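You operate a simulated robot arm through the tools that you are given. There is no shell and no other tool.

You run a simulated two-armed robot. Do the job below in one go: nothing can be reset, and whatever is moved stays where it is left.

## Task
Halve the blue tin's sand in the splitter; set out the red scoop pan.
Fine: that pan on the middle of the table; tin back in its place, gate shut again, nothing spilt. Set down upright: what you pick out.

It is judged by the outcome, as a careful person would: the job done as asked, and still so three seconds after it is handed in. It fails if anything else is knocked over, pushed out of place, dropped, spilled or broken.

## Robot
Two 7-joint arms with fingered hands on one trunk that stands fixed in place. Base frame: the origin is at the foot of the trunk, x ahead of it, y to its left, z up. Lengths are in mm, angles in rad, forces in N, time in s.
The left shoulder is at [58, 125, 1219], the right one opposite. With the tool pointing down near the work surface each hand reaches from about 340 to 780 mm from the base axis, measured 20 degrees to its own side. Payload 3.6 kg a hand.
Tool frame (each hand has its own): the origin (TCP) lies between the finger pads and is the grasp point; the fingertips stand 30 mm ahead of it; z points along the fingers, y is the line along which they close. The gripper opens to 104 mm. The gripper's body begins 35 mm behind the TCP. The gripper is a hand of 4 fingers: y runs from the thumb to the fingers, the wrist lies at [-15, -104, -178] in the tool frame, and closing takes about 1.5 s.
Orientation is that of the tool frame in the base frame, as a unit quaternion [w, x, y, z]. With the fingers straight down and the wrist toward the robot, the tool's x, y and z point along [0, 1, 0], [1, 0, 0] and [0, 0, -1] of the base frame.

## Interface
- The arms move only by the tool drive_tool. It takes "left_rows", "right_rows" or both (then of equal length, played together; a hand with none holds still); each is a list of rows, each a list of 6 numbers: the shift along the tool's x, y, z in m, then the turn, a rotation vector about the tool's x, y, z in rad. In form: [[x, y, z, ax, ay, az], ...]. A call has 1 to 20 rows; each row is the pose to reach, as a shift and turn from the pose commanded when the call began, along the tool's axes at that moment. "left_gripper" and "right_gripper" are, for a hand that has rows, the closure, from 0 (fully open) to 1 (shut), set as the call begins (left out, the last holds). A row lasts 0.2 s, in which the tool goes at most 50 mm and 0.15 rad; a call with a longer step from one row to the next is refused whole, and so is a gripper value outside its range. Where a pose cannot be reached the arm comes as near as it can. A force on the tool above 60 N (or 10 N above the force at the start of the call, whichever is more), or a blocked arm, ends the call early, and 0.2 s more pass. Each finger travels about 72 mm/s and halts on what it meets, pressing with about 29 N; the grip force reading is that of the motor and also rises with nothing between the fingers. The clock runs only during rows and for 0.2 s after the last one: add rows that repeat a pose to give the fingers time. The reply holds the time, the measured pose of the TCP, the force on the tool along the base axes, the opening and the grip force, in the units named above and with some noise, with the torque about the TCP (base axes, N m) and any sound that the robot's microphone picked up.
- Cameras (640 x 400 px; columns grow to the right, rows downward): "scene" is now at [150.6, -55.1, 1406.5]; the picture's right is [-0.61, -0.79, 0.00], its down [-0.04, 0.03, -1.00] and it looks along [0.79, -0.61, -0.05] (base axes); focal length 214 px, centre (320, 200). "left" rides on the left gripper at [-61, -92, -130] in its tool frame; the picture's right is [-0.81, -0.28, 0.52], its down [0.53, -0.71, 0.45] and it looks along [0.24, 0.64, 0.72] (tool axes); focal length 275 px, centre (320, 200). "right" rides on the right gripper at [61, -92, -130] in its tool frame; the picture's right is [-0.81, 0.27, -0.52], its down [-0.53, -0.71, 0.46] and it looks along [-0.24, 0.64, 0.72] (tool axes); focal length 275 px, centre (320, 200). There is no depth. A picture from a camera that has moved, and an enlarged one, comes with that camera's place and axes in the base frame and with its lens.
- grab_frame(camera): a new picture of that camera. No time passes.
- slide_trunk(by): slides the trunk up (or, below 0, down) by that many mm; the arms and the scene camera ride with it, the base frame stays. It gives what a move gives, with no picture.
- hand_shape(shape, hand): the hand has 4 fingers and takes this shape, open, in about a second: jaw (thumb against the fingers, like two jaws); tri (thumb and two fingers); tip (a fingertip pinch); poke (one finger out to press); point (the index stretched); flat (the hand flat); cup (the hand cupped); fist (a fist). The gripper value then closes the fingers along that shape, each until it touches; the sizes above hold for jaw. It gives what a move gives, with no picture.
- pan_tilt(pan, tilt): turns the head with the scene camera to pan (to the left, within 1.396 rad either way) and tilt (down, from -0.506 to 1.204), counted from straight ahead of the robot. It gives what a move gives.
- inspect(camera, box): a new picture of the part [left, top, right, bottom] of that camera's present view, enlarged. No time passes.
- close_job(): hands the job in; it is judged then, once.

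Places have to be worked out from the pictures, the camera data and where the tool is seen. Open the grippers and draw the arms clear of the work before you hand the job in, unless the task says otherwise.

The tools are called after "Emit:" as name(argument=value, ...) on one line, values as JSON. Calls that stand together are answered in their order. drive_tool: Moves the arms, as the interface text tells. Its arguments: {"type":"object","properties":{"left_rows":{"type":"array"},"left_gripper":{"type":"number"},"right_rows":{"type":"array"},"right_gripper":{"type":"number"}},"required":[]} The other tools are called the same way: slide_trunk (by) slides the trunk up or down; hand_shape (shape, hand) gives the hand a shape; pan_tilt (pan, tilt) turns the head that bears the scene camera; grab_frame (camera) takes a picture; inspect (camera, box) takes an enlarged picture of a part of a camera's view; close_job () hands the job in.

At the start:

```text
clock: 0.0
left_tool_pos: [349.4, -67.7, 1467.3]
left_tcp_rot: [0.001, 0.706, 0.708, -0.001]
left_wrist_force: [-0.7, 0.4, 0.2]
left_ft_torque: [0.01, -0.02, 0.01]
left_finger_gap: 103.9
left_grasp_force: 0.1
left_shape: jaw
right_tool_pos: [274.4, -317.2, 1448.0]
right_tcp_rot: [0.0, 0.707, 0.707, 0.0]
right_wrist_force: [0.4, 0.1, 0.4]
right_ft_torque: [0.01, 0.0, 0.0]
right_finger_gap: 103.6
right_grasp_force: 0.1
right_shape: jaw
trunk travel left (down, up): [-448.0, 88.0]
head pan, tilt: [-0.658, 0.047]
```

scene: 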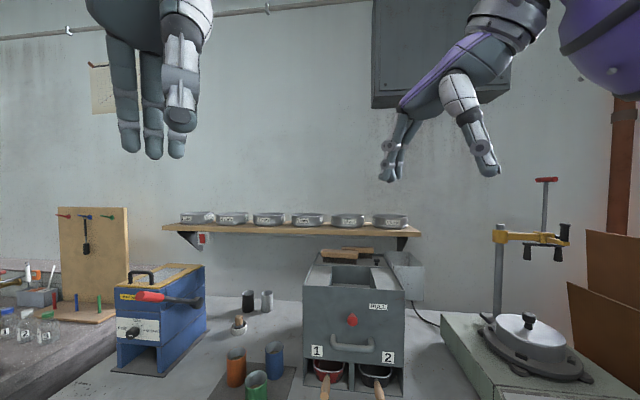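
right: 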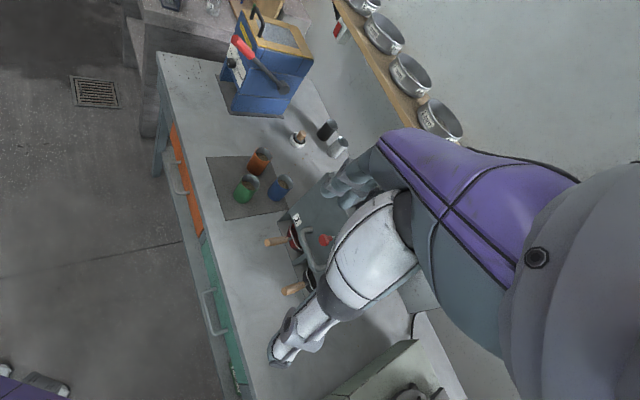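
left: 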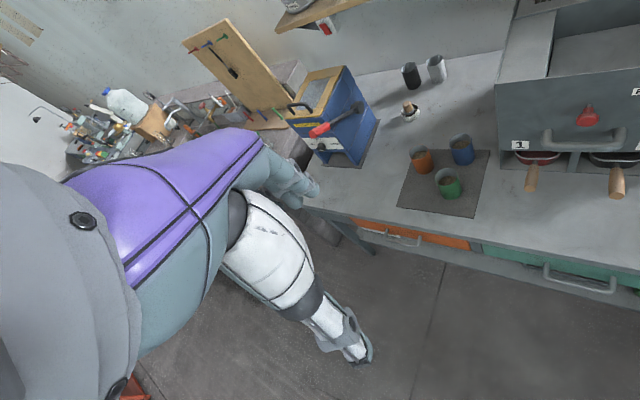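

The pictures show a grey riffle splitter with two scoop pans (red 1, dark 2), three tins (orange, green, blue) on a mat, and a red gate knob with a handle. I enlarge the scene view to study the splitter and tins.

Emit:
inspect(camera="scene", box=[280, 230, 440, 400])

Emit:
inspect(camera="left", box=[380, 50, 640, 230])

Emit:
inspect(camera="right", box=[190, 110, 350, 310])

Emit:
pan_tilt(pan=-0.658, tilt=0.6)

```text
2.35 times, centred on (360, 315) of scene
camera zoom: at [150.6, -55.1, 1406.5], right [-0.61, -0.79, 0.0], down [-0.04, 0.03, -1.0], along [0.79, -0.61, -0.05], focal length 505 px, centre (226, -71)
```

zoom: 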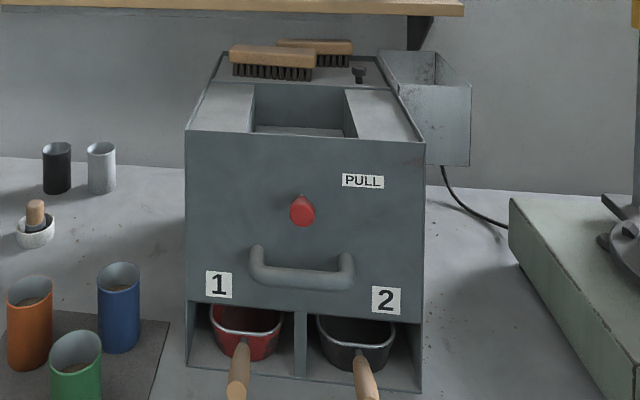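

```text
2.22 times, centred on (510, 140) of left
camera zoom: at [256.3, -130.9, 1598.2], right [-0.27, -0.81, -0.52], down [-0.71, 0.53, -0.46], along [0.64, 0.24, -0.73], focal length 612 px, centre (-102, 333)
```

zoom: 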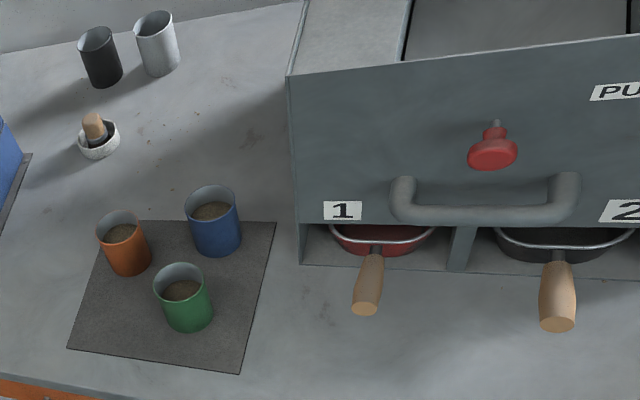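

```text
2.00 times, centred on (270, 210) of right
camera zoom: at [182.4, -256.4, 1579.6], right [0.27, -0.81, 0.52], down [-0.71, -0.53, -0.46], along [0.64, -0.24, -0.72], focal length 551 px, centre (420, 180)
```

zoom: 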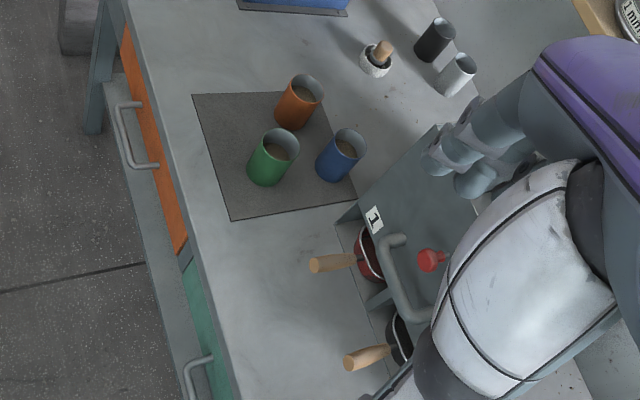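

```text
clock: 1.0
left_tool_pos: [348.6, -67.5, 1467.3]
left_tcp_rot: [0.001, 0.707, 0.708, 0.0]
left_wrist_force: [0.2, 0.0, -0.1]
left_ft_torque: [0.0, 0.03, -0.01]
left_finger_gap: 103.7
left_grasp_force: 0.0
left_shape: jaw
right_tool_pos: [274.8, -318.5, 1449.2]
right_tcp_rot: [0.0, 0.708, 0.707, 0.0]
right_wrist_force: [-1.0, -0.2, 0.8]
right_ft_torque: [0.01, 0.01, 0.03]
right_finger_gap: 103.6
right_grasp_force: 0.1
right_shape: jaw
trunk travel left (down, up): [-448.0, 88.0]
head pan, tilt: [-0.658, 0.6]
```

The head is tilted down now; I take a new scene picture to see the table and the front of the splitter.

Emit:
grab_frame(camera="scene")

Emit:
inspect(camera="scene", box=[280, 80, 440, 300])

Emit:
inspect(camera="scene", box=[180, 180, 340, 300])

```text
taken
camera scene: at [148.5, -53.4, 1355.6], right [-0.61, -0.79, 0.0], down [-0.45, 0.35, -0.83], along [0.65, -0.51, -0.56], focal length 214 px, centre (320, 200)
```

scene: 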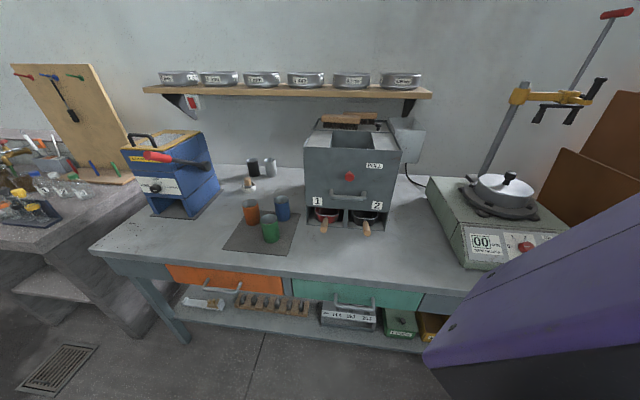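

```text
1.82 times, centred on (360, 190) of scene
camera zoom: at [148.5, -53.4, 1355.6], right [-0.61, -0.79, 0.0], down [-0.45, 0.35, -0.83], along [0.65, -0.51, -0.56], focal length 390 px, centre (247, 218)
```

zoom: 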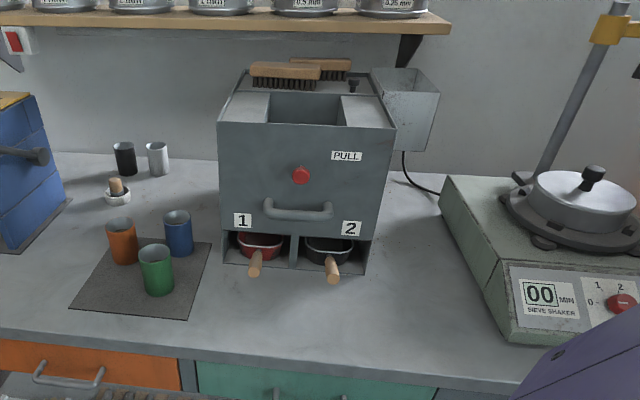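

```text
3.33 times, centred on (260, 240) of scene
camera zoom: at [148.5, -53.4, 1355.6], right [-0.61, -0.79, 0.0], down [-0.45, 0.35, -0.83], along [0.65, -0.51, -0.56], focal length 715 px, centre (520, 67)
```

zoom: 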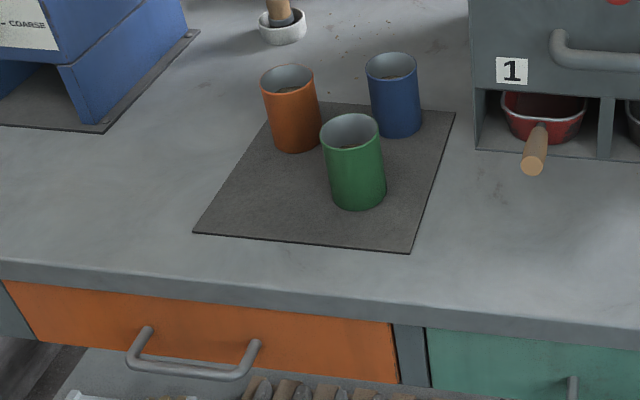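

By triangulating, the table top is near z≈805 and turned about 45°. The splitter front runs from about (682,-398) to (470,-611) with its top at about 1107, and the blue tin is near (771,-352) with its rim at about 896. I turn the head to see how far the table reaches and enlarge the details.

Emit:
pan_tilt(pan=-1.1, tilt=0.6)

Emit:
grab_frame(camera="scene")

Emit:
inspect(camera="left", box=[480, 0, 640, 100])

Emit:
inspect(camera="left", box=[490, 80, 640, 210])

```text
clock: 1.9
left_tool_pos: [348.7, -68.8, 1467.3]
left_tcp_rot: [0.0, 0.706, 0.708, 0.0]
left_wrist_force: [0.1, -0.4, 0.1]
left_ft_torque: [0.02, -0.01, 0.01]
left_finger_gap: 103.7
left_grasp_force: 0.1
left_shape: jaw
right_tool_pos: [273.7, -318.0, 1449.8]
right_tcp_rot: [-0.001, 0.707, 0.707, 0.0]
right_wrist_force: [0.7, -0.4, -0.4]
right_ft_torque: [0.0, -0.01, 0.01]
right_finger_gap: 103.9
right_grasp_force: 0.0
right_shape: jaw
trunk travel left (down, up): [-448.0, 88.0]
head pan, tilt: [-1.1, 0.6]
```

```text
taken
camera scene: at [118.8, -78.0, 1355.6], right [-0.89, -0.45, 0.0], down [-0.26, 0.5, -0.83], along [0.38, -0.73, -0.56], focal length 214 px, centre (320, 200)
```

scene: 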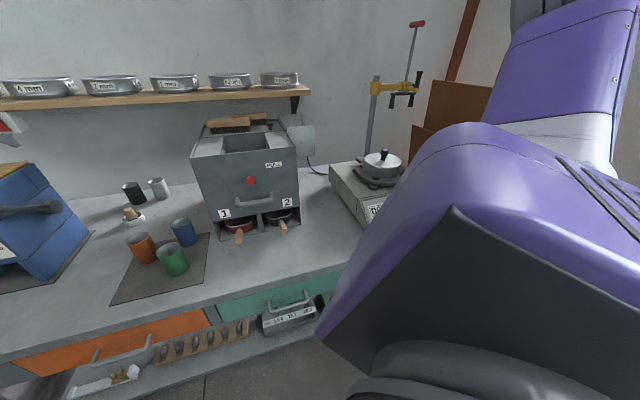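

```text
4.00 times, centred on (560, 50) of left
camera zoom: at [256.4, -130.8, 1598.2], right [-0.27, -0.81, -0.52], down [-0.71, 0.53, -0.46], along [0.64, 0.24, -0.73], focal length 1101 px, centre (-640, 800)
```

zoom: 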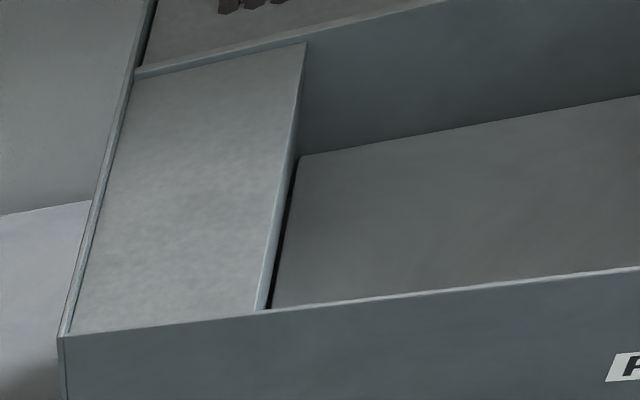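

```text
3.08 times, centred on (565, 145) of left
camera zoom: at [256.4, -130.8, 1598.2], right [-0.27, -0.81, -0.52], down [-0.71, 0.53, -0.46], along [0.64, 0.24, -0.73], focal length 847 px, centre (-434, 369)
```

zoom: 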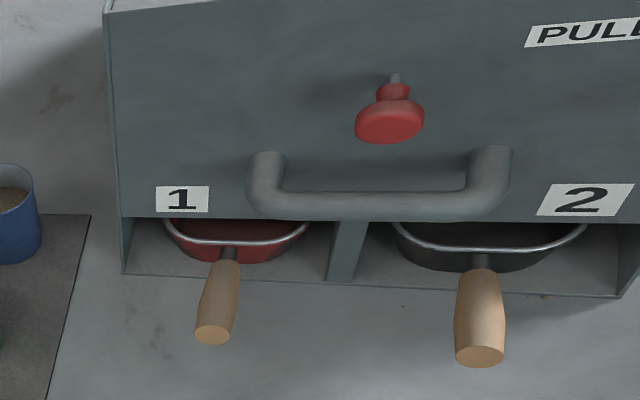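

The splitter's knob is near (549,-480,1046), and the red pan's handle runs at z≈872 from about (608,-437) to (560,-390). I move the left arm aside and, in free air, try a forward-tilted right-hand pose (fingers toward the table's back, thumb on the right).

Emit:
drive_tool(left_rows=[[0.03, 0, 0, 0, 0, 0], [0.06, 0, 0, 0, 0, 0], [0.09, 0, 0, 0, 0, 0], [0.12, 0, 0, 0, 0, 0], [0.15, 0, 0, 0, 0, 0], [0.18, 0, 0, 0, 0, 0], [0.21, 0, 0, 0, 0, 0]], right_rows=[[-0.0047, 0.0323, 0.0141, -0.0391, -0.0945, -0.1075], [-0.0094, 0.0646, 0.0283, -0.0783, -0.1889, -0.215], [-0.0141, 0.0969, 0.0424, -0.1174, -0.2834, -0.3225], [-0.0189, 0.1291, 0.0566, -0.1565, -0.3779, -0.4301], [-0.0236, 0.1614, 0.0707, -0.1956, -0.4724, -0.5376], [-0.0283, 0.1937, 0.0849, -0.2348, -0.5668, -0.6451], [-0.033, 0.226, 0.099, -0.2739, -0.6613, -0.7526]])

Emit:
grab_frame(camera="scene")

Emit:
grab_frame(camera="right")

```text
clock: 3.7
left_tool_pos: [356.3, 135.3, 1464.1]
left_tcp_rot: [0.0, 0.707, 0.708, -0.001]
left_wrist_force: [0.6, -1.2, 0.4]
left_ft_torque: [0.03, 0.04, 0.03]
left_finger_gap: 103.8
left_grasp_force: 0.1
left_shape: jaw
left hand out of reach, approached as far as the arm can: row 7
right_tool_pos: [470.5, -213.4, 1305.1]
right_tcp_rot: [0.383, 0.339, 0.855, -0.087]
right_wrist_force: [0.2, -0.5, -0.3]
right_ft_torque: [0.02, 0.01, 0.04]
right_finger_gap: 103.9
right_grasp_force: 0.1
right_shape: jaw
right hand out of reach, approached as far as the arm can: row 4, 5, 6, 7
trunk travel left (down, up): [-448.0, 88.0]
head pan, tilt: [-1.1, 0.6]
stopped in row 7 (right hand): the arm was blocked; the commanded pose is now the measured one
```

```text
taken
camera scene: at [121.9, -82.1, 1354.9], right [-0.89, -0.45, 0.0], down [-0.26, 0.51, -0.82], along [0.37, -0.73, -0.57], focal length 214 px, centre (320, 200)
```

scene: 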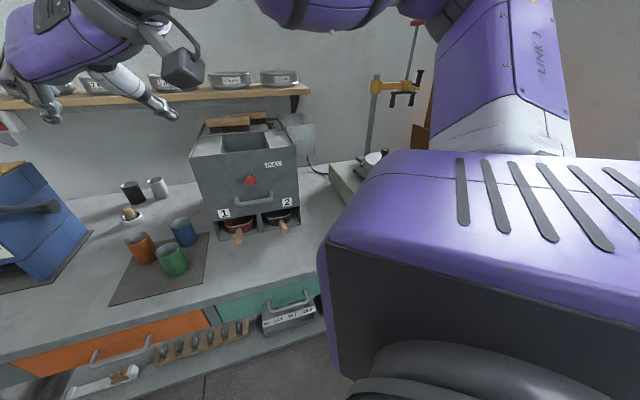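

```text
taken
camera right: at [304.2, -196.6, 1341.5], right [0.26, 0.0, 0.97], down [0.07, -1.0, -0.02], along [0.96, 0.07, -0.26], focal length 275 px, centre (320, 200)
```

right: 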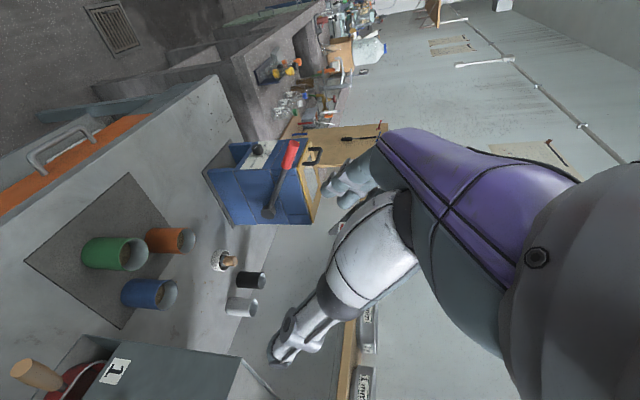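

The high pose exceeded the arm's comfortable range (elbow up). I lower the hand well below the shoulder, in front of the splitter with free air around it, and restore the intended orientation.

Emit:
drive_tool(right_rows=[[0.0101, -0.0211, 0.031, 0.0268, 0.0196, -0.0038], [0.0202, -0.0422, 0.062, 0.0536, 0.0392, -0.0076], [0.0304, -0.0633, 0.093, 0.0804, 0.0588, -0.0114], [0.0405, -0.0844, 0.124, 0.1072, 0.0784, -0.0152], [0.0506, -0.1055, 0.155, 0.134, 0.098, -0.019]])

Emit:
grab_frame(camera="scene")

Emit:
grab_frame(camera="right")

```text
clock: 4.9
left_tool_pos: [351.3, 139.3, 1466.3]
left_tcp_rot: [0.003, 0.707, 0.707, -0.002]
left_wrist_force: [0.4, -0.5, -0.6]
left_ft_torque: [0.02, -0.02, 0.01]
left_finger_gap: 104.1
left_grasp_force: 0.1
left_shape: jaw
right_tool_pos: [468.1, -326.3, 1148.8]
right_tcp_rot: [0.317, 0.359, 0.868, -0.132]
right_wrist_force: [-0.6, 0.8, -0.4]
right_ft_torque: [0.04, 0.02, 0.0]
right_finger_gap: 103.7
right_grasp_force: 0.1
right_shape: jaw
trunk travel left (down, up): [-448.0, 88.0]
head pan, tilt: [-1.1, 0.6]
```

```text
taken
camera scene: at [118.5, -78.0, 1355.6], right [-0.89, -0.45, 0.0], down [-0.26, 0.5, -0.83], along [0.37, -0.74, -0.56], focal length 214 px, centre (320, 200)
```

scene: 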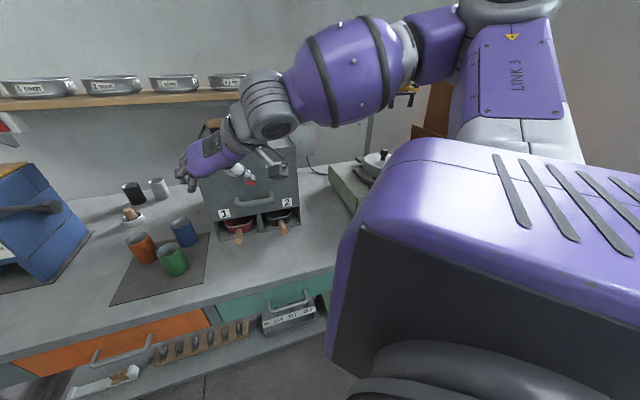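

```text
taken
camera right: at [310.3, -297.8, 1210.0], right [0.4, -0.01, 0.92], down [-0.01, -1.0, 0.0], along [0.92, 0.0, -0.4], focal length 275 px, centre (320, 200)
```

right: 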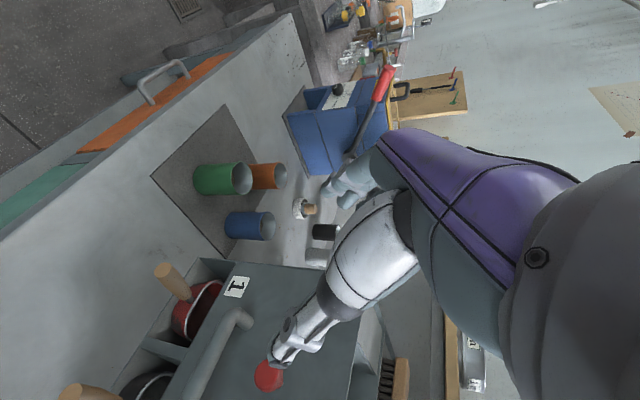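

The pose is reached now: TCP (468,-326,1149). I test in free air whether the arm can tip a held tin about 120° to the left (rolling about the horizontal heading axis).

Emit:
drive_tool(right_rows=[[0, 0, 0, 0.1149, 0, -0.0964], [0, 0, 0, 0.2298, 0, -0.1929], [0, 0, 0, 0.3447, 0, -0.2893], [0, 0, 0, 0.4596, 0, -0.3858], [0, 0, 0, 0.5745, 0, -0.4822], [0, 0, 0, 0.6894, 0, -0.5787], [0, 0, 0, 0.8043, 0, -0.6751], [0, 0, 0, 0.9192, 0, -0.7716], [0, 0, 0, 1.0341, 0, -0.868], [0, 0, 0, 1.149, 0, -0.9645], [0, 0, 0, 1.2639, 0, -1.0609], [0, 0, 0, 1.3788, 0, -1.1574], [0, 0, 0, 1.4937, 0, -1.2538], [0, 0, 0, 1.6086, 0, -1.3503]])

Emit:
grab_frame(camera="scene")

```text
clock: 7.9
left_tool_pos: [350.5, 138.4, 1465.1]
left_tcp_rot: [0.003, 0.707, 0.707, -0.001]
left_wrist_force: [-1.1, -0.1, 0.1]
left_ft_torque: [0.01, 0.01, 0.0]
left_finger_gap: 103.9
left_grasp_force: 0.0
left_shape: jaw
right_tool_pos: [216.1, -361.3, 1057.5]
right_tcp_rot: [0.154, 0.091, -0.548, 0.817]
right_wrist_force: [-0.1, 0.3, -0.2]
right_ft_torque: [-0.03, 0.03, 0.0]
right_finger_gap: 103.9
right_grasp_force: 0.1
right_shape: jaw
right hand out of reach, approached as far as the arm can: row 2, 3, 4, 5, 6, 7, 8, 9, 10, 11, 12, 13, 14
trunk travel left (down, up): [-448.0, 88.0]
head pan, tilt: [-1.1, 0.6]
```

```text
taken
camera scene: at [118.0, -79.2, 1355.6], right [-0.89, -0.45, 0.0], down [-0.26, 0.5, -0.82], along [0.37, -0.73, -0.57], focal length 214 px, centre (320, 200)
```

scene: 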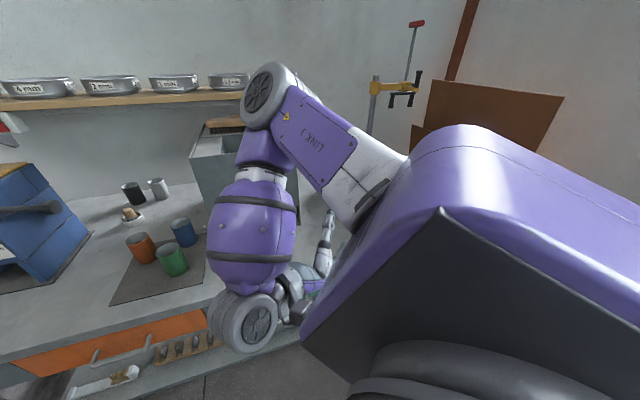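

Tipping left from this grip makes the arm fold back (out of reach from row 2), so a thumb-left, palm-sideways grip must be used instead. I first check with a null row which pose counts as commanded.

Emit:
drive_tool(right_rows=[[0, 0, 0, 0, 0, 0]])

```text
clock: 8.3
left_tool_pos: [350.5, 139.5, 1465.5]
left_tcp_rot: [0.002, 0.707, 0.707, -0.001]
left_wrist_force: [0.1, 0.5, 0.0]
left_ft_torque: [0.0, -0.01, 0.0]
left_finger_gap: 103.8
left_grasp_force: 0.0
left_shape: jaw
right_tool_pos: [217.1, -361.3, 1056.6]
right_tcp_rot: [0.154, 0.091, -0.549, 0.817]
right_wrist_force: [0.6, -0.5, 0.3]
right_ft_torque: [0.03, -0.03, 0.04]
right_finger_gap: 103.7
right_grasp_force: 0.1
right_shape: jaw
trunk travel left (down, up): [-448.0, 88.0]
head pan, tilt: [-1.1, 0.6]
```

The commanded pose is the approached one, so I retrace the motion back to the earlier good pose in front of the splitter.

Emit:
drive_tool(right_rows=[[-0.0143, -0.013, 0, -0.1149, 0, 0.0964], [-0.0286, -0.0259, 0, -0.2298, 0, 0.1929], [-0.0429, -0.0389, 0, -0.3447, 0, 0.2893], [-0.0572, -0.0518, 0, -0.4596, 0, 0.3858], [-0.0716, -0.0648, 0, -0.5745, 0, 0.4822], [-0.0859, -0.0778, 0, -0.6894, 0, 0.5787], [-0.1002, -0.0907, 0, -0.8043, 0, 0.6751], [-0.1145, -0.1037, 0, -0.9192, 0, 0.7716], [-0.1288, -0.1166, 0, -1.0341, 0, 0.868], [-0.1431, -0.1296, 0, -1.149, 0, 0.9645], [-0.1574, -0.1426, 0, -1.2639, 0, 1.0609], [-0.1717, -0.1555, 0, -1.3788, 0, 1.1574], [-0.186, -0.1685, 0, -1.4937, 0, 1.2538], [-0.2004, -0.1815, 0, -1.6086, 0, 1.3503]])

Emit:
grab_frame(camera="scene")

```text
clock: 11.3
left_tool_pos: [351.5, 140.3, 1465.5]
left_tcp_rot: [0.002, 0.706, 0.708, -0.001]
left_wrist_force: [-0.7, 0.0, 0.3]
left_ft_torque: [0.03, 0.01, -0.01]
left_finger_gap: 103.8
left_grasp_force: 0.2
left_shape: jaw
right_tool_pos: [480.9, -328.3, 1152.6]
right_tcp_rot: [0.316, 0.359, 0.868, -0.13]
right_wrist_force: [0.2, 0.4, -0.9]
right_ft_torque: [0.03, 0.01, 0.0]
right_finger_gap: 104.0
right_grasp_force: 0.1
right_shape: jaw
right hand out of reach, approached as far as the arm can: row 1, 2, 3, 4, 5, 6, 7, 8, 9, 10, 11, 12
trunk travel left (down, up): [-448.0, 88.0]
head pan, tilt: [-1.1, 0.6]
```

```text
taken
camera scene: at [118.4, -79.1, 1355.5], right [-0.89, -0.45, 0.0], down [-0.26, 0.5, -0.82], along [0.37, -0.73, -0.57], focal length 214 px, centre (320, 200)
```

scene: 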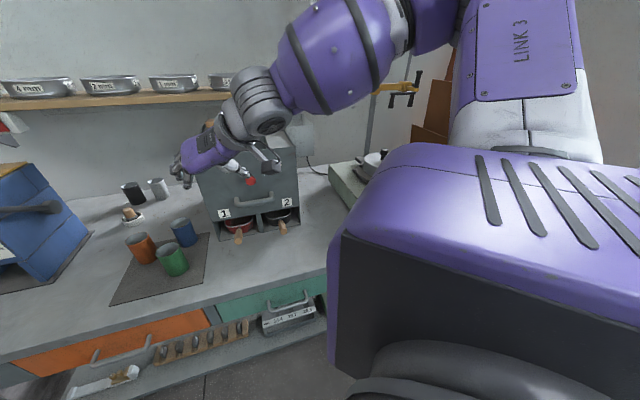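

Back at (481,-328,1153). I now roll the hand about its own axis the other way (supinating) to the palm-sideways pose with thumb left and tool x up, still in free air.

Emit:
drive_tool(right_rows=[[0, 0, 0, -0.0181, 0.0425, 0.1381], [0, 0, 0, -0.0363, 0.085, 0.2762], [0, 0, 0, -0.0544, 0.1275, 0.4142], [0, 0, 0, -0.0726, 0.17, 0.5523], [0, 0, 0, -0.0907, 0.2124, 0.6904], [0, 0, 0, -0.1089, 0.2549, 0.8285], [0, 0, 0, -0.127, 0.2974, 0.9665], [0, 0, 0, -0.1452, 0.3399, 1.1046], [0, 0, 0, -0.1633, 0.3824, 1.2427], [0, 0, 0, -0.1814, 0.4249, 1.3808], [0, 0, 0, -0.1996, 0.4674, 1.5189], [0, 0, 0, -0.2177, 0.5099, 1.6569], [0, 0, 0, -0.2359, 0.5524, 1.795], [0, 0, 0, -0.254, 0.5948, 1.9331], [0, 0, 0, -0.2722, 0.6373, 2.0712], [0, 0, 0, -0.2903, 0.6798, 2.2092], [0, 0, 0, -0.3085, 0.7223, 2.3473], [0, 0, 0, -0.3266, 0.7648, 2.4854]])

Emit:
grab_frame(camera="scene")

Emit:
grab_frame(camera="right")

```text
clock: 15.1
left_tool_pos: [351.3, 140.4, 1465.6]
left_tcp_rot: [0.002, 0.707, 0.708, -0.002]
left_wrist_force: [-0.8, 0.1, 0.6]
left_ft_torque: [0.03, 0.0, 0.0]
left_finger_gap: 104.1
left_grasp_force: 0.0
left_shape: jaw
right_tool_pos: [481.1, -327.4, 1153.1]
right_tcp_rot: [0.0, 0.887, -0.001, 0.462]
right_wrist_force: [0.1, 0.9, 0.0]
right_ft_torque: [0.02, -0.02, 0.01]
right_finger_gap: 104.0
right_grasp_force: 0.1
right_shape: jaw
trunk travel left (down, up): [-448.0, 88.0]
head pan, tilt: [-1.1, 0.6]
```

```text
taken
camera scene: at [118.8, -77.9, 1355.6], right [-0.89, -0.45, 0.0], down [-0.26, 0.5, -0.83], along [0.37, -0.74, -0.56], focal length 214 px, centre (320, 200)
```

scene: 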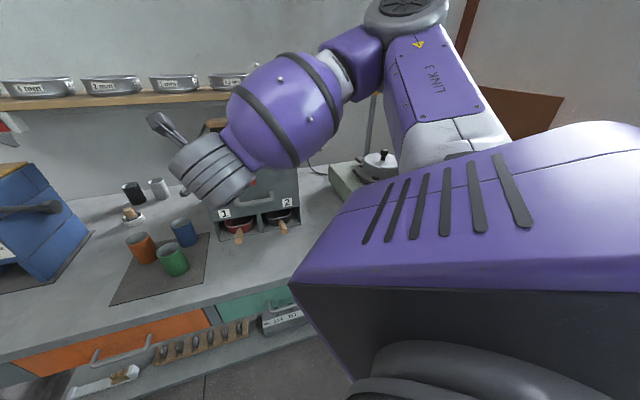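

```text
taken
camera right: at [409.4, -234.8, 1277.7], right [-0.89, -0.27, -0.37], down [0.07, 0.71, -0.7], along [0.45, -0.64, -0.62], focal length 275 px, centre (320, 200)
```

right: 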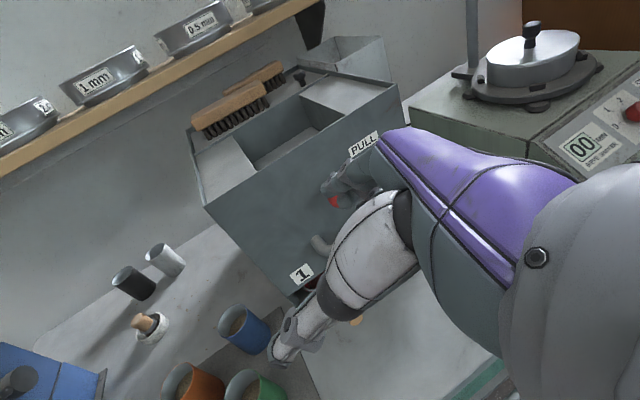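

The palm-sideways pose works with no limits reported. The wrist camera now sees the hopper well, so I enlarge the hopper, the tins and the shaker region to measure.

Emit:
inspect(camera="right", box=[180, 50, 420, 210])

Emit:
inspect(camera="right", box=[80, 220, 320, 400])

```text
2.50 times, centred on (300, 130) of right
camera zoom: at [409.4, -234.8, 1277.7], right [-0.89, -0.27, -0.37], down [0.07, 0.71, -0.7], along [0.45, -0.64, -0.62], focal length 688 px, centre (370, 375)
```

zoom: 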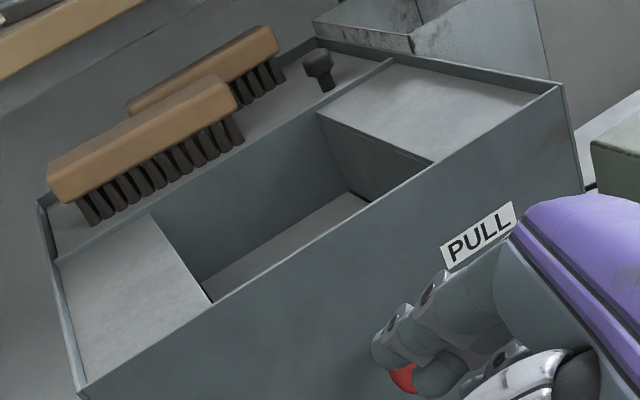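

```text
2.22 times, centred on (200, 310) of right
camera zoom: at [409.4, -234.8, 1277.7], right [-0.89, -0.27, -0.37], down [0.07, 0.71, -0.7], along [0.45, -0.64, -0.62], focal length 612 px, centre (587, -44)
```

zoom: 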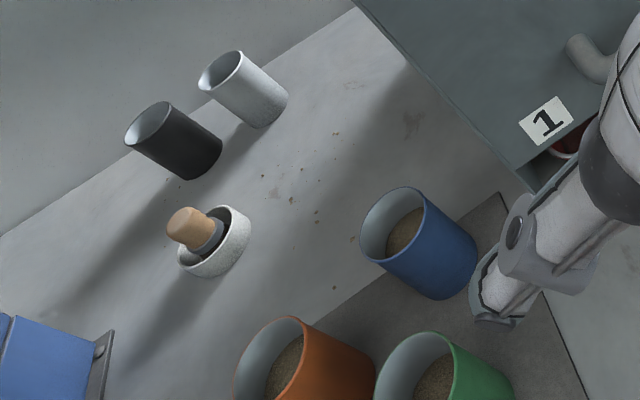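

Measurements agree: blue tin axis about (772,-352), rim z≈896; table z≈806; hopper opening u∈[-19,123], v∈[775,945] along the table axes, with its rim at about 1118 and its floor near 1055. I lower the trunk by 150 mm so the tin comes within easy reach.

Emit:
slide_trunk(by=-150)

Emit:
pan_tilt(pan=-0.5, tilt=0.5)

Emit:
grab_frame(camera="scene")

Emit:
grab_frame(camera="right")

```text
clock: 16.8
left_tool_pos: [421.7, 140.3, 1255.0]
left_tcp_rot: [-0.063, 0.704, 0.704, -0.068]
left_wrist_force: [0.0, 0.4, 0.3]
left_ft_torque: [-0.01, 0.0, 0.0]
left_finger_gap: 103.9
left_grasp_force: 0.1
left_shape: jaw
right_tool_pos: [480.1, -327.3, 1002.2]
right_tcp_rot: [0.0, 0.887, 0.0, 0.463]
right_wrist_force: [0.5, 0.1, -0.1]
right_ft_torque: [0.03, 0.02, 0.01]
right_finger_gap: 104.0
right_grasp_force: 0.1
right_shape: jaw
trunk travel left (down, up): [-298.0, 238.0]
head pan, tilt: [-1.1, 0.6]
```

```text
clock: 17.8
left_tool_pos: [421.5, 140.6, 1256.2]
left_tcp_rot: [-0.063, 0.705, 0.704, -0.068]
left_wrist_force: [0.6, 0.2, 0.1]
left_ft_torque: [0.01, 0.03, -0.02]
left_finger_gap: 103.8
left_grasp_force: 0.1
left_shape: jaw
right_tool_pos: [481.5, -327.7, 1001.5]
right_tcp_rot: [-0.001, 0.887, 0.0, 0.462]
right_wrist_force: [-0.1, 0.2, 0.1]
right_ft_torque: [0.01, 0.02, -0.01]
right_finger_gap: 103.9
right_grasp_force: 0.1
right_shape: jaw
trunk travel left (down, up): [-298.0, 238.0]
head pan, tilt: [-0.499, 0.499]
```

```text
taken
camera scene: at [200.1, -43.0, 1210.1], right [-0.48, -0.88, 0.0], down [-0.42, 0.23, -0.88], along [0.77, -0.42, -0.48], focal length 214 px, centre (320, 200)
```

scene: 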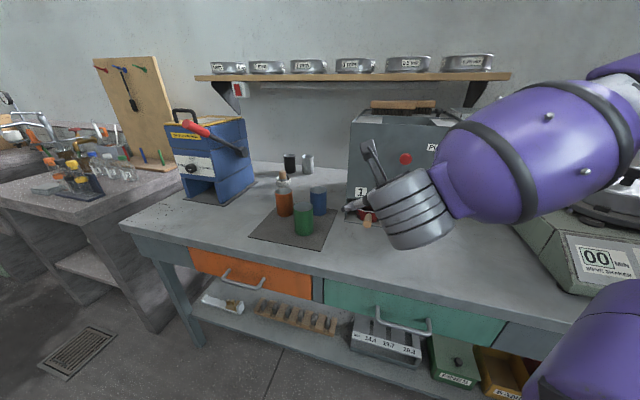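

```text
taken
camera right: at [409.7, -234.5, 1127.2], right [-0.89, -0.28, -0.37], down [0.07, 0.71, -0.7], along [0.45, -0.64, -0.62], focal length 275 px, centre (320, 200)
```

right: 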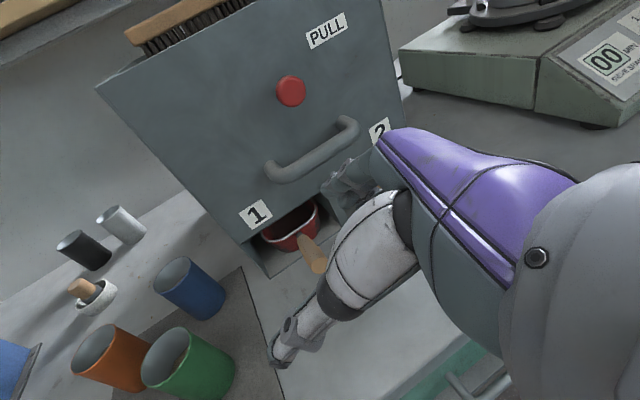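

The trunk is lowered and the hand kept its orientation. Before touching anything I test here, in free air, how far the hand can roll (pronate) about its own wrist-to-grasp axis, since that is the pouring motion.

Emit:
drive_tool(right_rows=[[0, 0, 0, -0.0109, -0.0755, -0.1292], [0, 0, 0, -0.0218, -0.1509, -0.2583], [0, 0, 0, -0.0327, -0.2264, -0.3875], [0, 0, 0, -0.0436, -0.3018, -0.5166], [0, 0, 0, -0.0545, -0.3773, -0.6458], [0, 0, 0, -0.0653, -0.4527, -0.7749], [0, 0, 0, -0.0762, -0.5282, -0.9041], [0, 0, 0, -0.0871, -0.6036, -1.0332], [0, 0, 0, -0.098, -0.6791, -1.1624], [0, 0, 0, -0.1089, -0.7545, -1.2915], [0, 0, 0, -0.1198, -0.83, -1.4207], [0, 0, 0, -0.1307, -0.9054, -1.5498], [0, 0, 0, -0.1416, -0.9809, -1.679], [0, 0, 0, -0.1525, -1.0563, -1.8081], [0, 0, 0, -0.1634, -1.1318, -1.9373], [0, 0, 0, -0.1742, -1.2072, -2.0664], [0, 0, 0, -0.1851, -1.2827, -2.1956], [0, 0, 0, -0.196, -1.3581, -2.3247]])

Emit:
grab_frame(camera="scene")

```text
clock: 21.6
left_tool_pos: [422.1, 140.2, 1255.4]
left_tcp_rot: [-0.063, 0.704, 0.704, -0.068]
left_wrist_force: [-0.3, -0.1, 0.3]
left_ft_torque: [-0.03, 0.0, -0.01]
left_finger_gap: 104.0
left_grasp_force: 0.0
left_shape: jaw
right_tool_pos: [481.0, -327.2, 1002.0]
right_tcp_rot: [0.451, 0.42, 0.713, -0.335]
right_wrist_force: [-0.4, -0.2, 0.9]
right_ft_torque: [0.02, 0.0, -0.01]
right_finger_gap: 104.2
right_grasp_force: 0.0
right_shape: jaw
trunk travel left (down, up): [-298.0, 238.0]
head pan, tilt: [-0.499, 0.499]
```

```text
taken
camera scene: at [200.2, -42.8, 1210.1], right [-0.48, -0.88, 0.0], down [-0.42, 0.23, -0.88], along [0.77, -0.42, -0.48], focal length 214 px, centre (320, 200)
```

scene: 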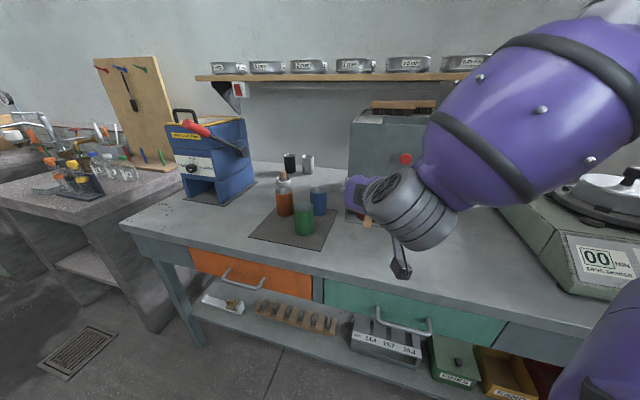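

A 155° roll works without any limit, so the pour can be done by pronating. I now roll back to a grasp orientation (fingers forward and 48° down, thumb left), with the hand partly closed to about 84 mm.

Emit:
drive_tool(right_rows=[[0, 0, 0, 0.0247, 0.0692, 0.1236], [0, 0, 0, 0.0495, 0.1384, 0.2472], [0, 0, 0, 0.0742, 0.2075, 0.3707], [0, 0, 0, 0.099, 0.2767, 0.4943], [0, 0, 0, 0.1237, 0.3459, 0.6179], [0, 0, 0, 0.1485, 0.4151, 0.7415], [0, 0, 0, 0.1732, 0.4843, 0.865], [0, 0, 0, 0.198, 0.5535, 0.9886], [0, 0, 0, 0.2227, 0.6226, 1.1122], [0, 0, 0, 0.2474, 0.6918, 1.2358], [0, 0, 0, 0.2722, 0.761, 1.3594], [0, 0, 0, 0.2969, 0.8302, 1.4829], [0, 0, 0, 0.3217, 0.8994, 1.6065], [0, 0, 0, 0.3464, 0.9686, 1.7301], [0, 0, 0, 0.3712, 1.0377, 1.8537], [0, 0, 0, 0.3959, 1.1069, 1.9772], [0, 0, 0, 0.4207, 1.1761, 2.1008], [0, 0, 0, 0.4454, 1.2453, 2.2244]], right_gripper=0.2)

Emit:
grab_frame(camera="right")

```text
clock: 25.4
left_tool_pos: [421.8, 139.6, 1255.9]
left_tcp_rot: [-0.063, 0.704, 0.704, -0.067]
left_wrist_force: [-1.2, -0.1, -0.7]
left_ft_torque: [0.01, -0.04, 0.04]
left_finger_gap: 104.0
left_grasp_force: 0.1
left_shape: jaw
right_tool_pos: [481.5, -326.9, 1001.7]
right_tcp_rot: [-0.001, 0.933, -0.001, 0.359]
right_wrist_force: [0.1, 0.5, 0.0]
right_ft_torque: [-0.03, -0.01, 0.0]
right_finger_gap: 83.6
right_grasp_force: 0.0
right_shape: jaw
trunk travel left (down, up): [-298.0, 238.0]
head pan, tilt: [-0.499, 0.499]
```

```text
taken
camera right: at [439.5, -234.7, 1140.3], right [-0.95, -0.27, -0.16], down [-0.09, 0.71, -0.69], along [0.3, -0.64, -0.7], focal length 275 px, centre (320, 200)
```

right: 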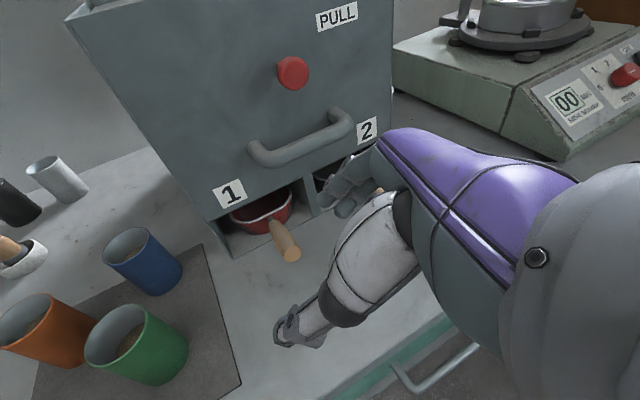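

Orientation is right and the opening is 83.6 mm. I move the hand over the tins at a safe height (TCP about (764,-300,1030)) to look down on the blue tin.

Emit:
drive_tool(right_rows=[[0.0327, -0.0039, 0.0241, 0, 0, 0], [0.0654, -0.0077, 0.0482, 0, 0, 0], [0.0981, -0.0116, 0.0723, 0, 0, 0], [0.1307, -0.0154, 0.0965, 0, 0, 0], [0.1634, -0.0193, 0.1206, 0, 0, 0], [0.1961, -0.0231, 0.1447, 0, 0, 0], [0.2288, -0.027, 0.1688, 0, 0, 0]])

Emit:
grab_frame(camera="right")

Emit:
grab_frame(camera="scene")

```text
clock: 27.0
left_tool_pos: [419.6, 141.1, 1256.2]
left_tcp_rot: [-0.063, 0.705, 0.703, -0.067]
left_wrist_force: [-0.3, 0.0, 0.5]
left_ft_torque: [-0.02, 0.01, -0.02]
left_finger_gap: 103.5
left_grasp_force: 0.1
left_shape: jaw
right_tool_pos: [735.1, -303.6, 1027.5]
right_tcp_rot: [0.002, 0.934, 0.0, 0.358]
right_wrist_force: [0.7, 0.0, 1.5]
right_ft_torque: [-0.01, -0.02, 0.01]
right_finger_gap: 83.5
right_grasp_force: 0.1
right_shape: jaw
right hand out of reach, approached as far as the arm can: row 7
trunk travel left (down, up): [-298.0, 238.0]
head pan, tilt: [-0.499, 0.499]
```

```text
taken
camera right: at [693.8, -209.3, 1165.3], right [-0.95, -0.27, -0.16], down [-0.09, 0.71, -0.7], along [0.3, -0.65, -0.7], focal length 275 px, centre (320, 200)
```

right: 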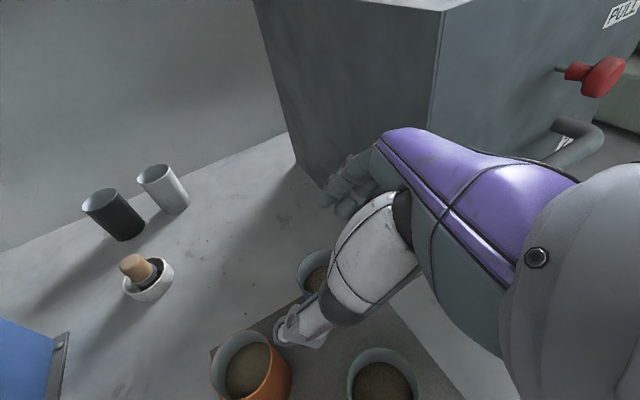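

```text
taken
camera scene: at [198.9, -42.6, 1210.4], right [-0.48, -0.88, 0.0], down [-0.42, 0.23, -0.88], along [0.77, -0.42, -0.48], focal length 214 px, centre (320, 200)
```

scene: 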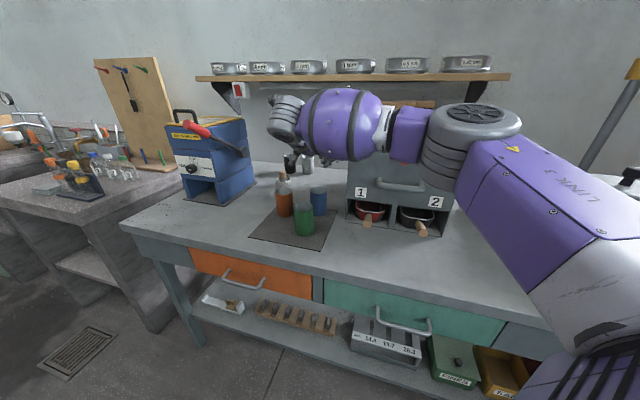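

The thumb-left pose runs out of wrist range here (TCP stopped at 735). A thumb-right, more pronated pose aimed more directly from the shoulder clears the splitter corner and the green tin better. I back off first.

Emit:
drive_tool(right_rows=[[-0.0303, 0.0015, -0.0317, 0, 0, 0], [-0.0607, 0.003, -0.0634, 0, 0, 0], [-0.091, 0.0045, -0.095, 0, 0, 0], [-0.1213, 0.006, -0.1267, 0, 0, 0]])

Emit:
drive_tool(right_rows=[[0, 0, 0, -0.0157, -0.0434, -0.1383], [0, 0, 0, -0.0315, -0.0868, -0.2765], [0, 0, 0, -0.0472, -0.1302, -0.4148], [0, 0, 0, -0.0629, -0.1736, -0.553], [0, 0, 0, -0.0786, -0.2171, -0.6913], [0, 0, 0, -0.0944, -0.2605, -0.8295], [0, 0, 0, -0.1101, -0.3039, -0.9678], [0, 0, 0, -0.1258, -0.3473, -1.106], [0, 0, 0, -0.1416, -0.3907, -1.2443], [0, 0, 0, -0.1573, -0.4341, -1.3825], [0, 0, 0, -0.173, -0.4775, -1.5208], [0, 0, 0, -0.1887, -0.5209, -1.659], [0, 0, 0, -0.2045, -0.5643, -1.7973], [0, 0, 0, -0.2202, -0.6078, -1.9355], [0, 0, 0, -0.2359, -0.6512, -2.0738], [0, 0, 0, -0.2516, -0.6946, -2.212], [0, 0, 0, -0.2674, -0.738, -2.3503], [0, 0, 0, -0.2831, -0.7814, -2.4885]])

Emit:
slide_trunk(by=50)

Emit:
grab_frame(camera="right")

Emit:
grab_frame(camera="scene")

```text
clock: 28.0
left_tool_pos: [420.7, 139.9, 1255.9]
left_tcp_rot: [-0.063, 0.705, 0.703, -0.069]
left_wrist_force: [0.4, -0.3, 0.3]
left_ft_torque: [0.0, -0.04, 0.0]
left_finger_gap: 103.9
left_grasp_force: 0.0
left_shape: jaw
right_tool_pos: [557.1, -310.9, 1039.2]
right_tcp_rot: [-0.001, 0.934, -0.001, 0.358]
right_wrist_force: [-0.7, 0.5, -0.4]
right_ft_torque: [-0.03, -0.01, 0.01]
right_finger_gap: 83.4
right_grasp_force: 0.1
right_shape: jaw
trunk travel left (down, up): [-298.0, 238.0]
head pan, tilt: [-0.499, 0.499]
```

```text
clock: 31.8
left_tool_pos: [422.1, 141.3, 1254.8]
left_tcp_rot: [-0.064, 0.705, 0.703, -0.068]
left_wrist_force: [0.4, 0.2, 0.7]
left_ft_torque: [-0.04, -0.02, -0.01]
left_finger_gap: 104.1
left_grasp_force: 0.0
left_shape: jaw
right_tool_pos: [558.2, -308.4, 1038.8]
right_tcp_rot: [0.426, 0.34, 0.819, -0.177]
right_wrist_force: [0.5, -0.3, -0.5]
right_ft_torque: [-0.02, -0.01, 0.02]
right_finger_gap: 83.3
right_grasp_force: 0.1
right_shape: jaw
trunk travel left (down, up): [-298.0, 238.0]
head pan, tilt: [-0.499, 0.499]
```

```text
clock: 32.7
left_tool_pos: [421.7, 139.2, 1305.4]
left_tcp_rot: [-0.063, 0.705, 0.704, -0.068]
left_wrist_force: [-0.4, 0.1, 0.1]
left_ft_torque: [0.03, 0.0, 0.01]
left_finger_gap: 104.2
left_grasp_force: 0.0
left_shape: jaw
right_tool_pos: [560.1, -308.8, 1089.6]
right_tcp_rot: [0.425, 0.342, 0.819, -0.177]
right_wrist_force: [-0.4, 0.3, 0.0]
right_ft_torque: [0.01, 0.03, -0.03]
right_finger_gap: 83.1
right_grasp_force: 0.0
right_shape: jaw
trunk travel left (down, up): [-348.0, 188.0]
head pan, tilt: [-0.499, 0.499]
```

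```text
taken
camera right: at [393.9, -271.8, 1114.1], right [0.22, 0.16, 0.96], down [-0.03, -0.98, 0.17], along [0.97, -0.07, -0.22], focal length 275 px, centre (320, 200)
```

right: 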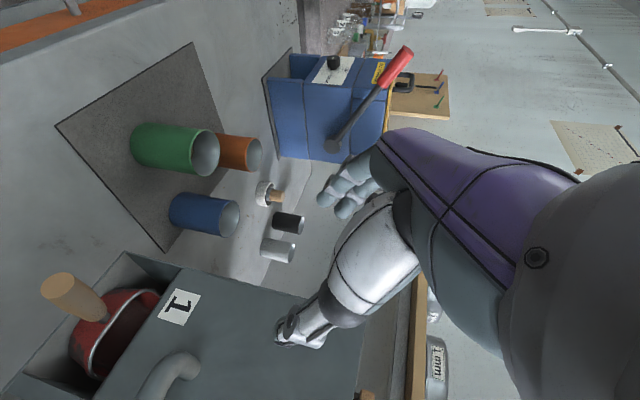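

```text
taken
camera scene: at [189.8, -43.0, 1258.4], right [-0.48, -0.88, 0.0], down [-0.42, 0.23, -0.88], along [0.77, -0.42, -0.48], focal length 214 px, centre (320, 200)
```

scene: 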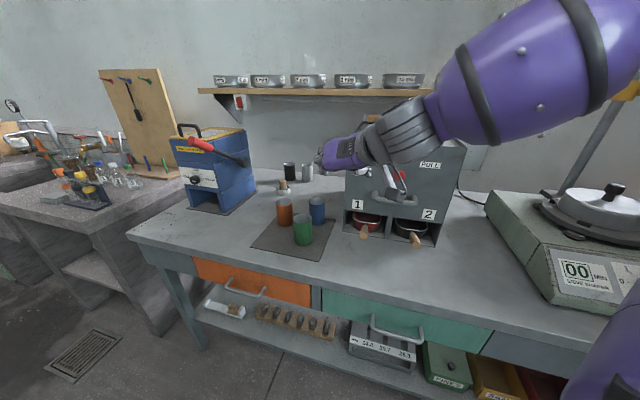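

The pose is reached without limits. I move over the mat along a path that keeps the thumb away from the splitter corner, ending above the blue tin at TCP about (772,-352,984).

Emit:
drive_tool(right_rows=[[0.012, 0.0333, 0.0221, 0, 0, 0], [0.024, 0.0666, 0.0442, 0, 0, 0], [0.036, 0.0998, 0.0663, 0, 0, 0], [0.048, 0.1331, 0.0884, 0, 0, 0], [0.0266, 0.1288, 0.1283, 0, 0, 0], [0.0051, 0.1244, 0.1682, 0, 0, 0], [-0.0163, 0.1201, 0.2081, 0, 0, 0]])

Emit:
grab_frame(camera="right")

Emit:
grab_frame(camera="scene")

```text
clock: 34.3
left_tool_pos: [422.1, 139.7, 1305.8]
left_tcp_rot: [-0.063, 0.704, 0.704, -0.068]
left_wrist_force: [0.3, -0.4, 0.0]
left_ft_torque: [0.02, 0.02, 0.0]
left_finger_gap: 103.8
left_grasp_force: 0.0
left_shape: jaw
right_tool_pos: [770.1, -354.8, 982.7]
right_tcp_rot: [0.425, 0.343, 0.819, -0.175]
right_wrist_force: [0.8, 0.3, 0.6]
right_ft_torque: [0.05, 0.01, 0.01]
right_finger_gap: 83.3
right_grasp_force: 0.1
right_shape: jaw
trunk travel left (down, up): [-348.0, 188.0]
head pan, tilt: [-0.499, 0.499]
```

```text
taken
camera right: at [605.7, -317.2, 1007.8], right [0.22, 0.16, 0.96], down [-0.03, -0.98, 0.17], along [0.97, -0.07, -0.22], focal length 275 px, centre (320, 200)
```

right: 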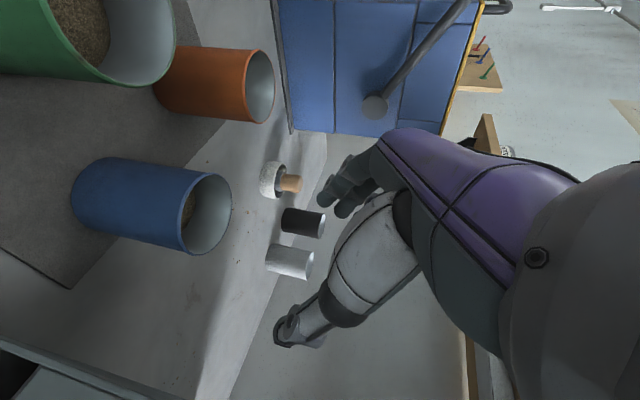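

```text
taken
camera scene: at [190.1, -43.5, 1258.3], right [-0.48, -0.88, 0.0], down [-0.42, 0.23, -0.88], along [0.77, -0.42, -0.48], focal length 214 px, centre (320, 200)
```

scene: 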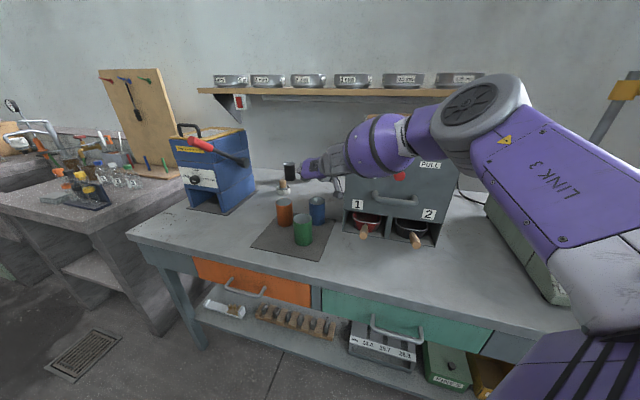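

Reached with no limit: TCP (770,-355,983). The wrist camera sees the blue tin just below, so I enlarge it to fix its axis precisely.

Emit:
inspect(camera="right", box=[40, 120, 280, 290])

Emit:
inspect(camera="scene", box=[240, 130, 400, 250])

```text
2.35 times, centred on (160, 205) of right
camera zoom: at [605.7, -317.2, 1007.8], right [0.22, 0.16, 0.96], down [-0.03, -0.98, 0.17], along [0.97, -0.07, -0.22], focal length 648 px, centre (696, 188)
```

zoom: 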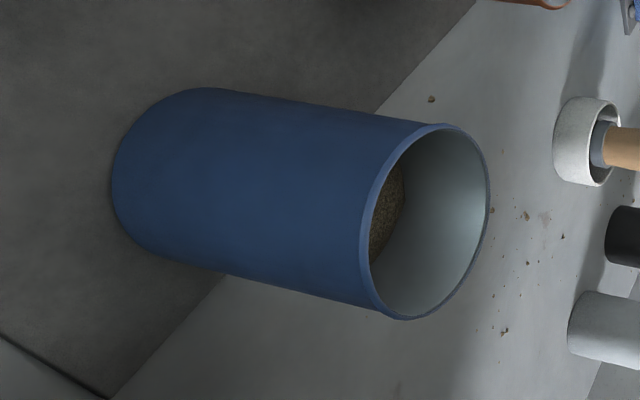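

```text
3.33 times, centred on (320, 190) of scene
camera zoom: at [190.1, -43.5, 1258.3], right [-0.48, -0.88, 0.0], down [-0.42, 0.23, -0.88], along [0.77, -0.42, -0.48], focal length 715 px, centre (320, 233)
```

zoom: 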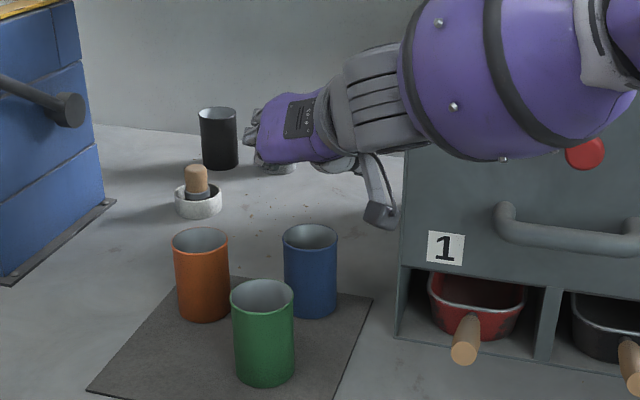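

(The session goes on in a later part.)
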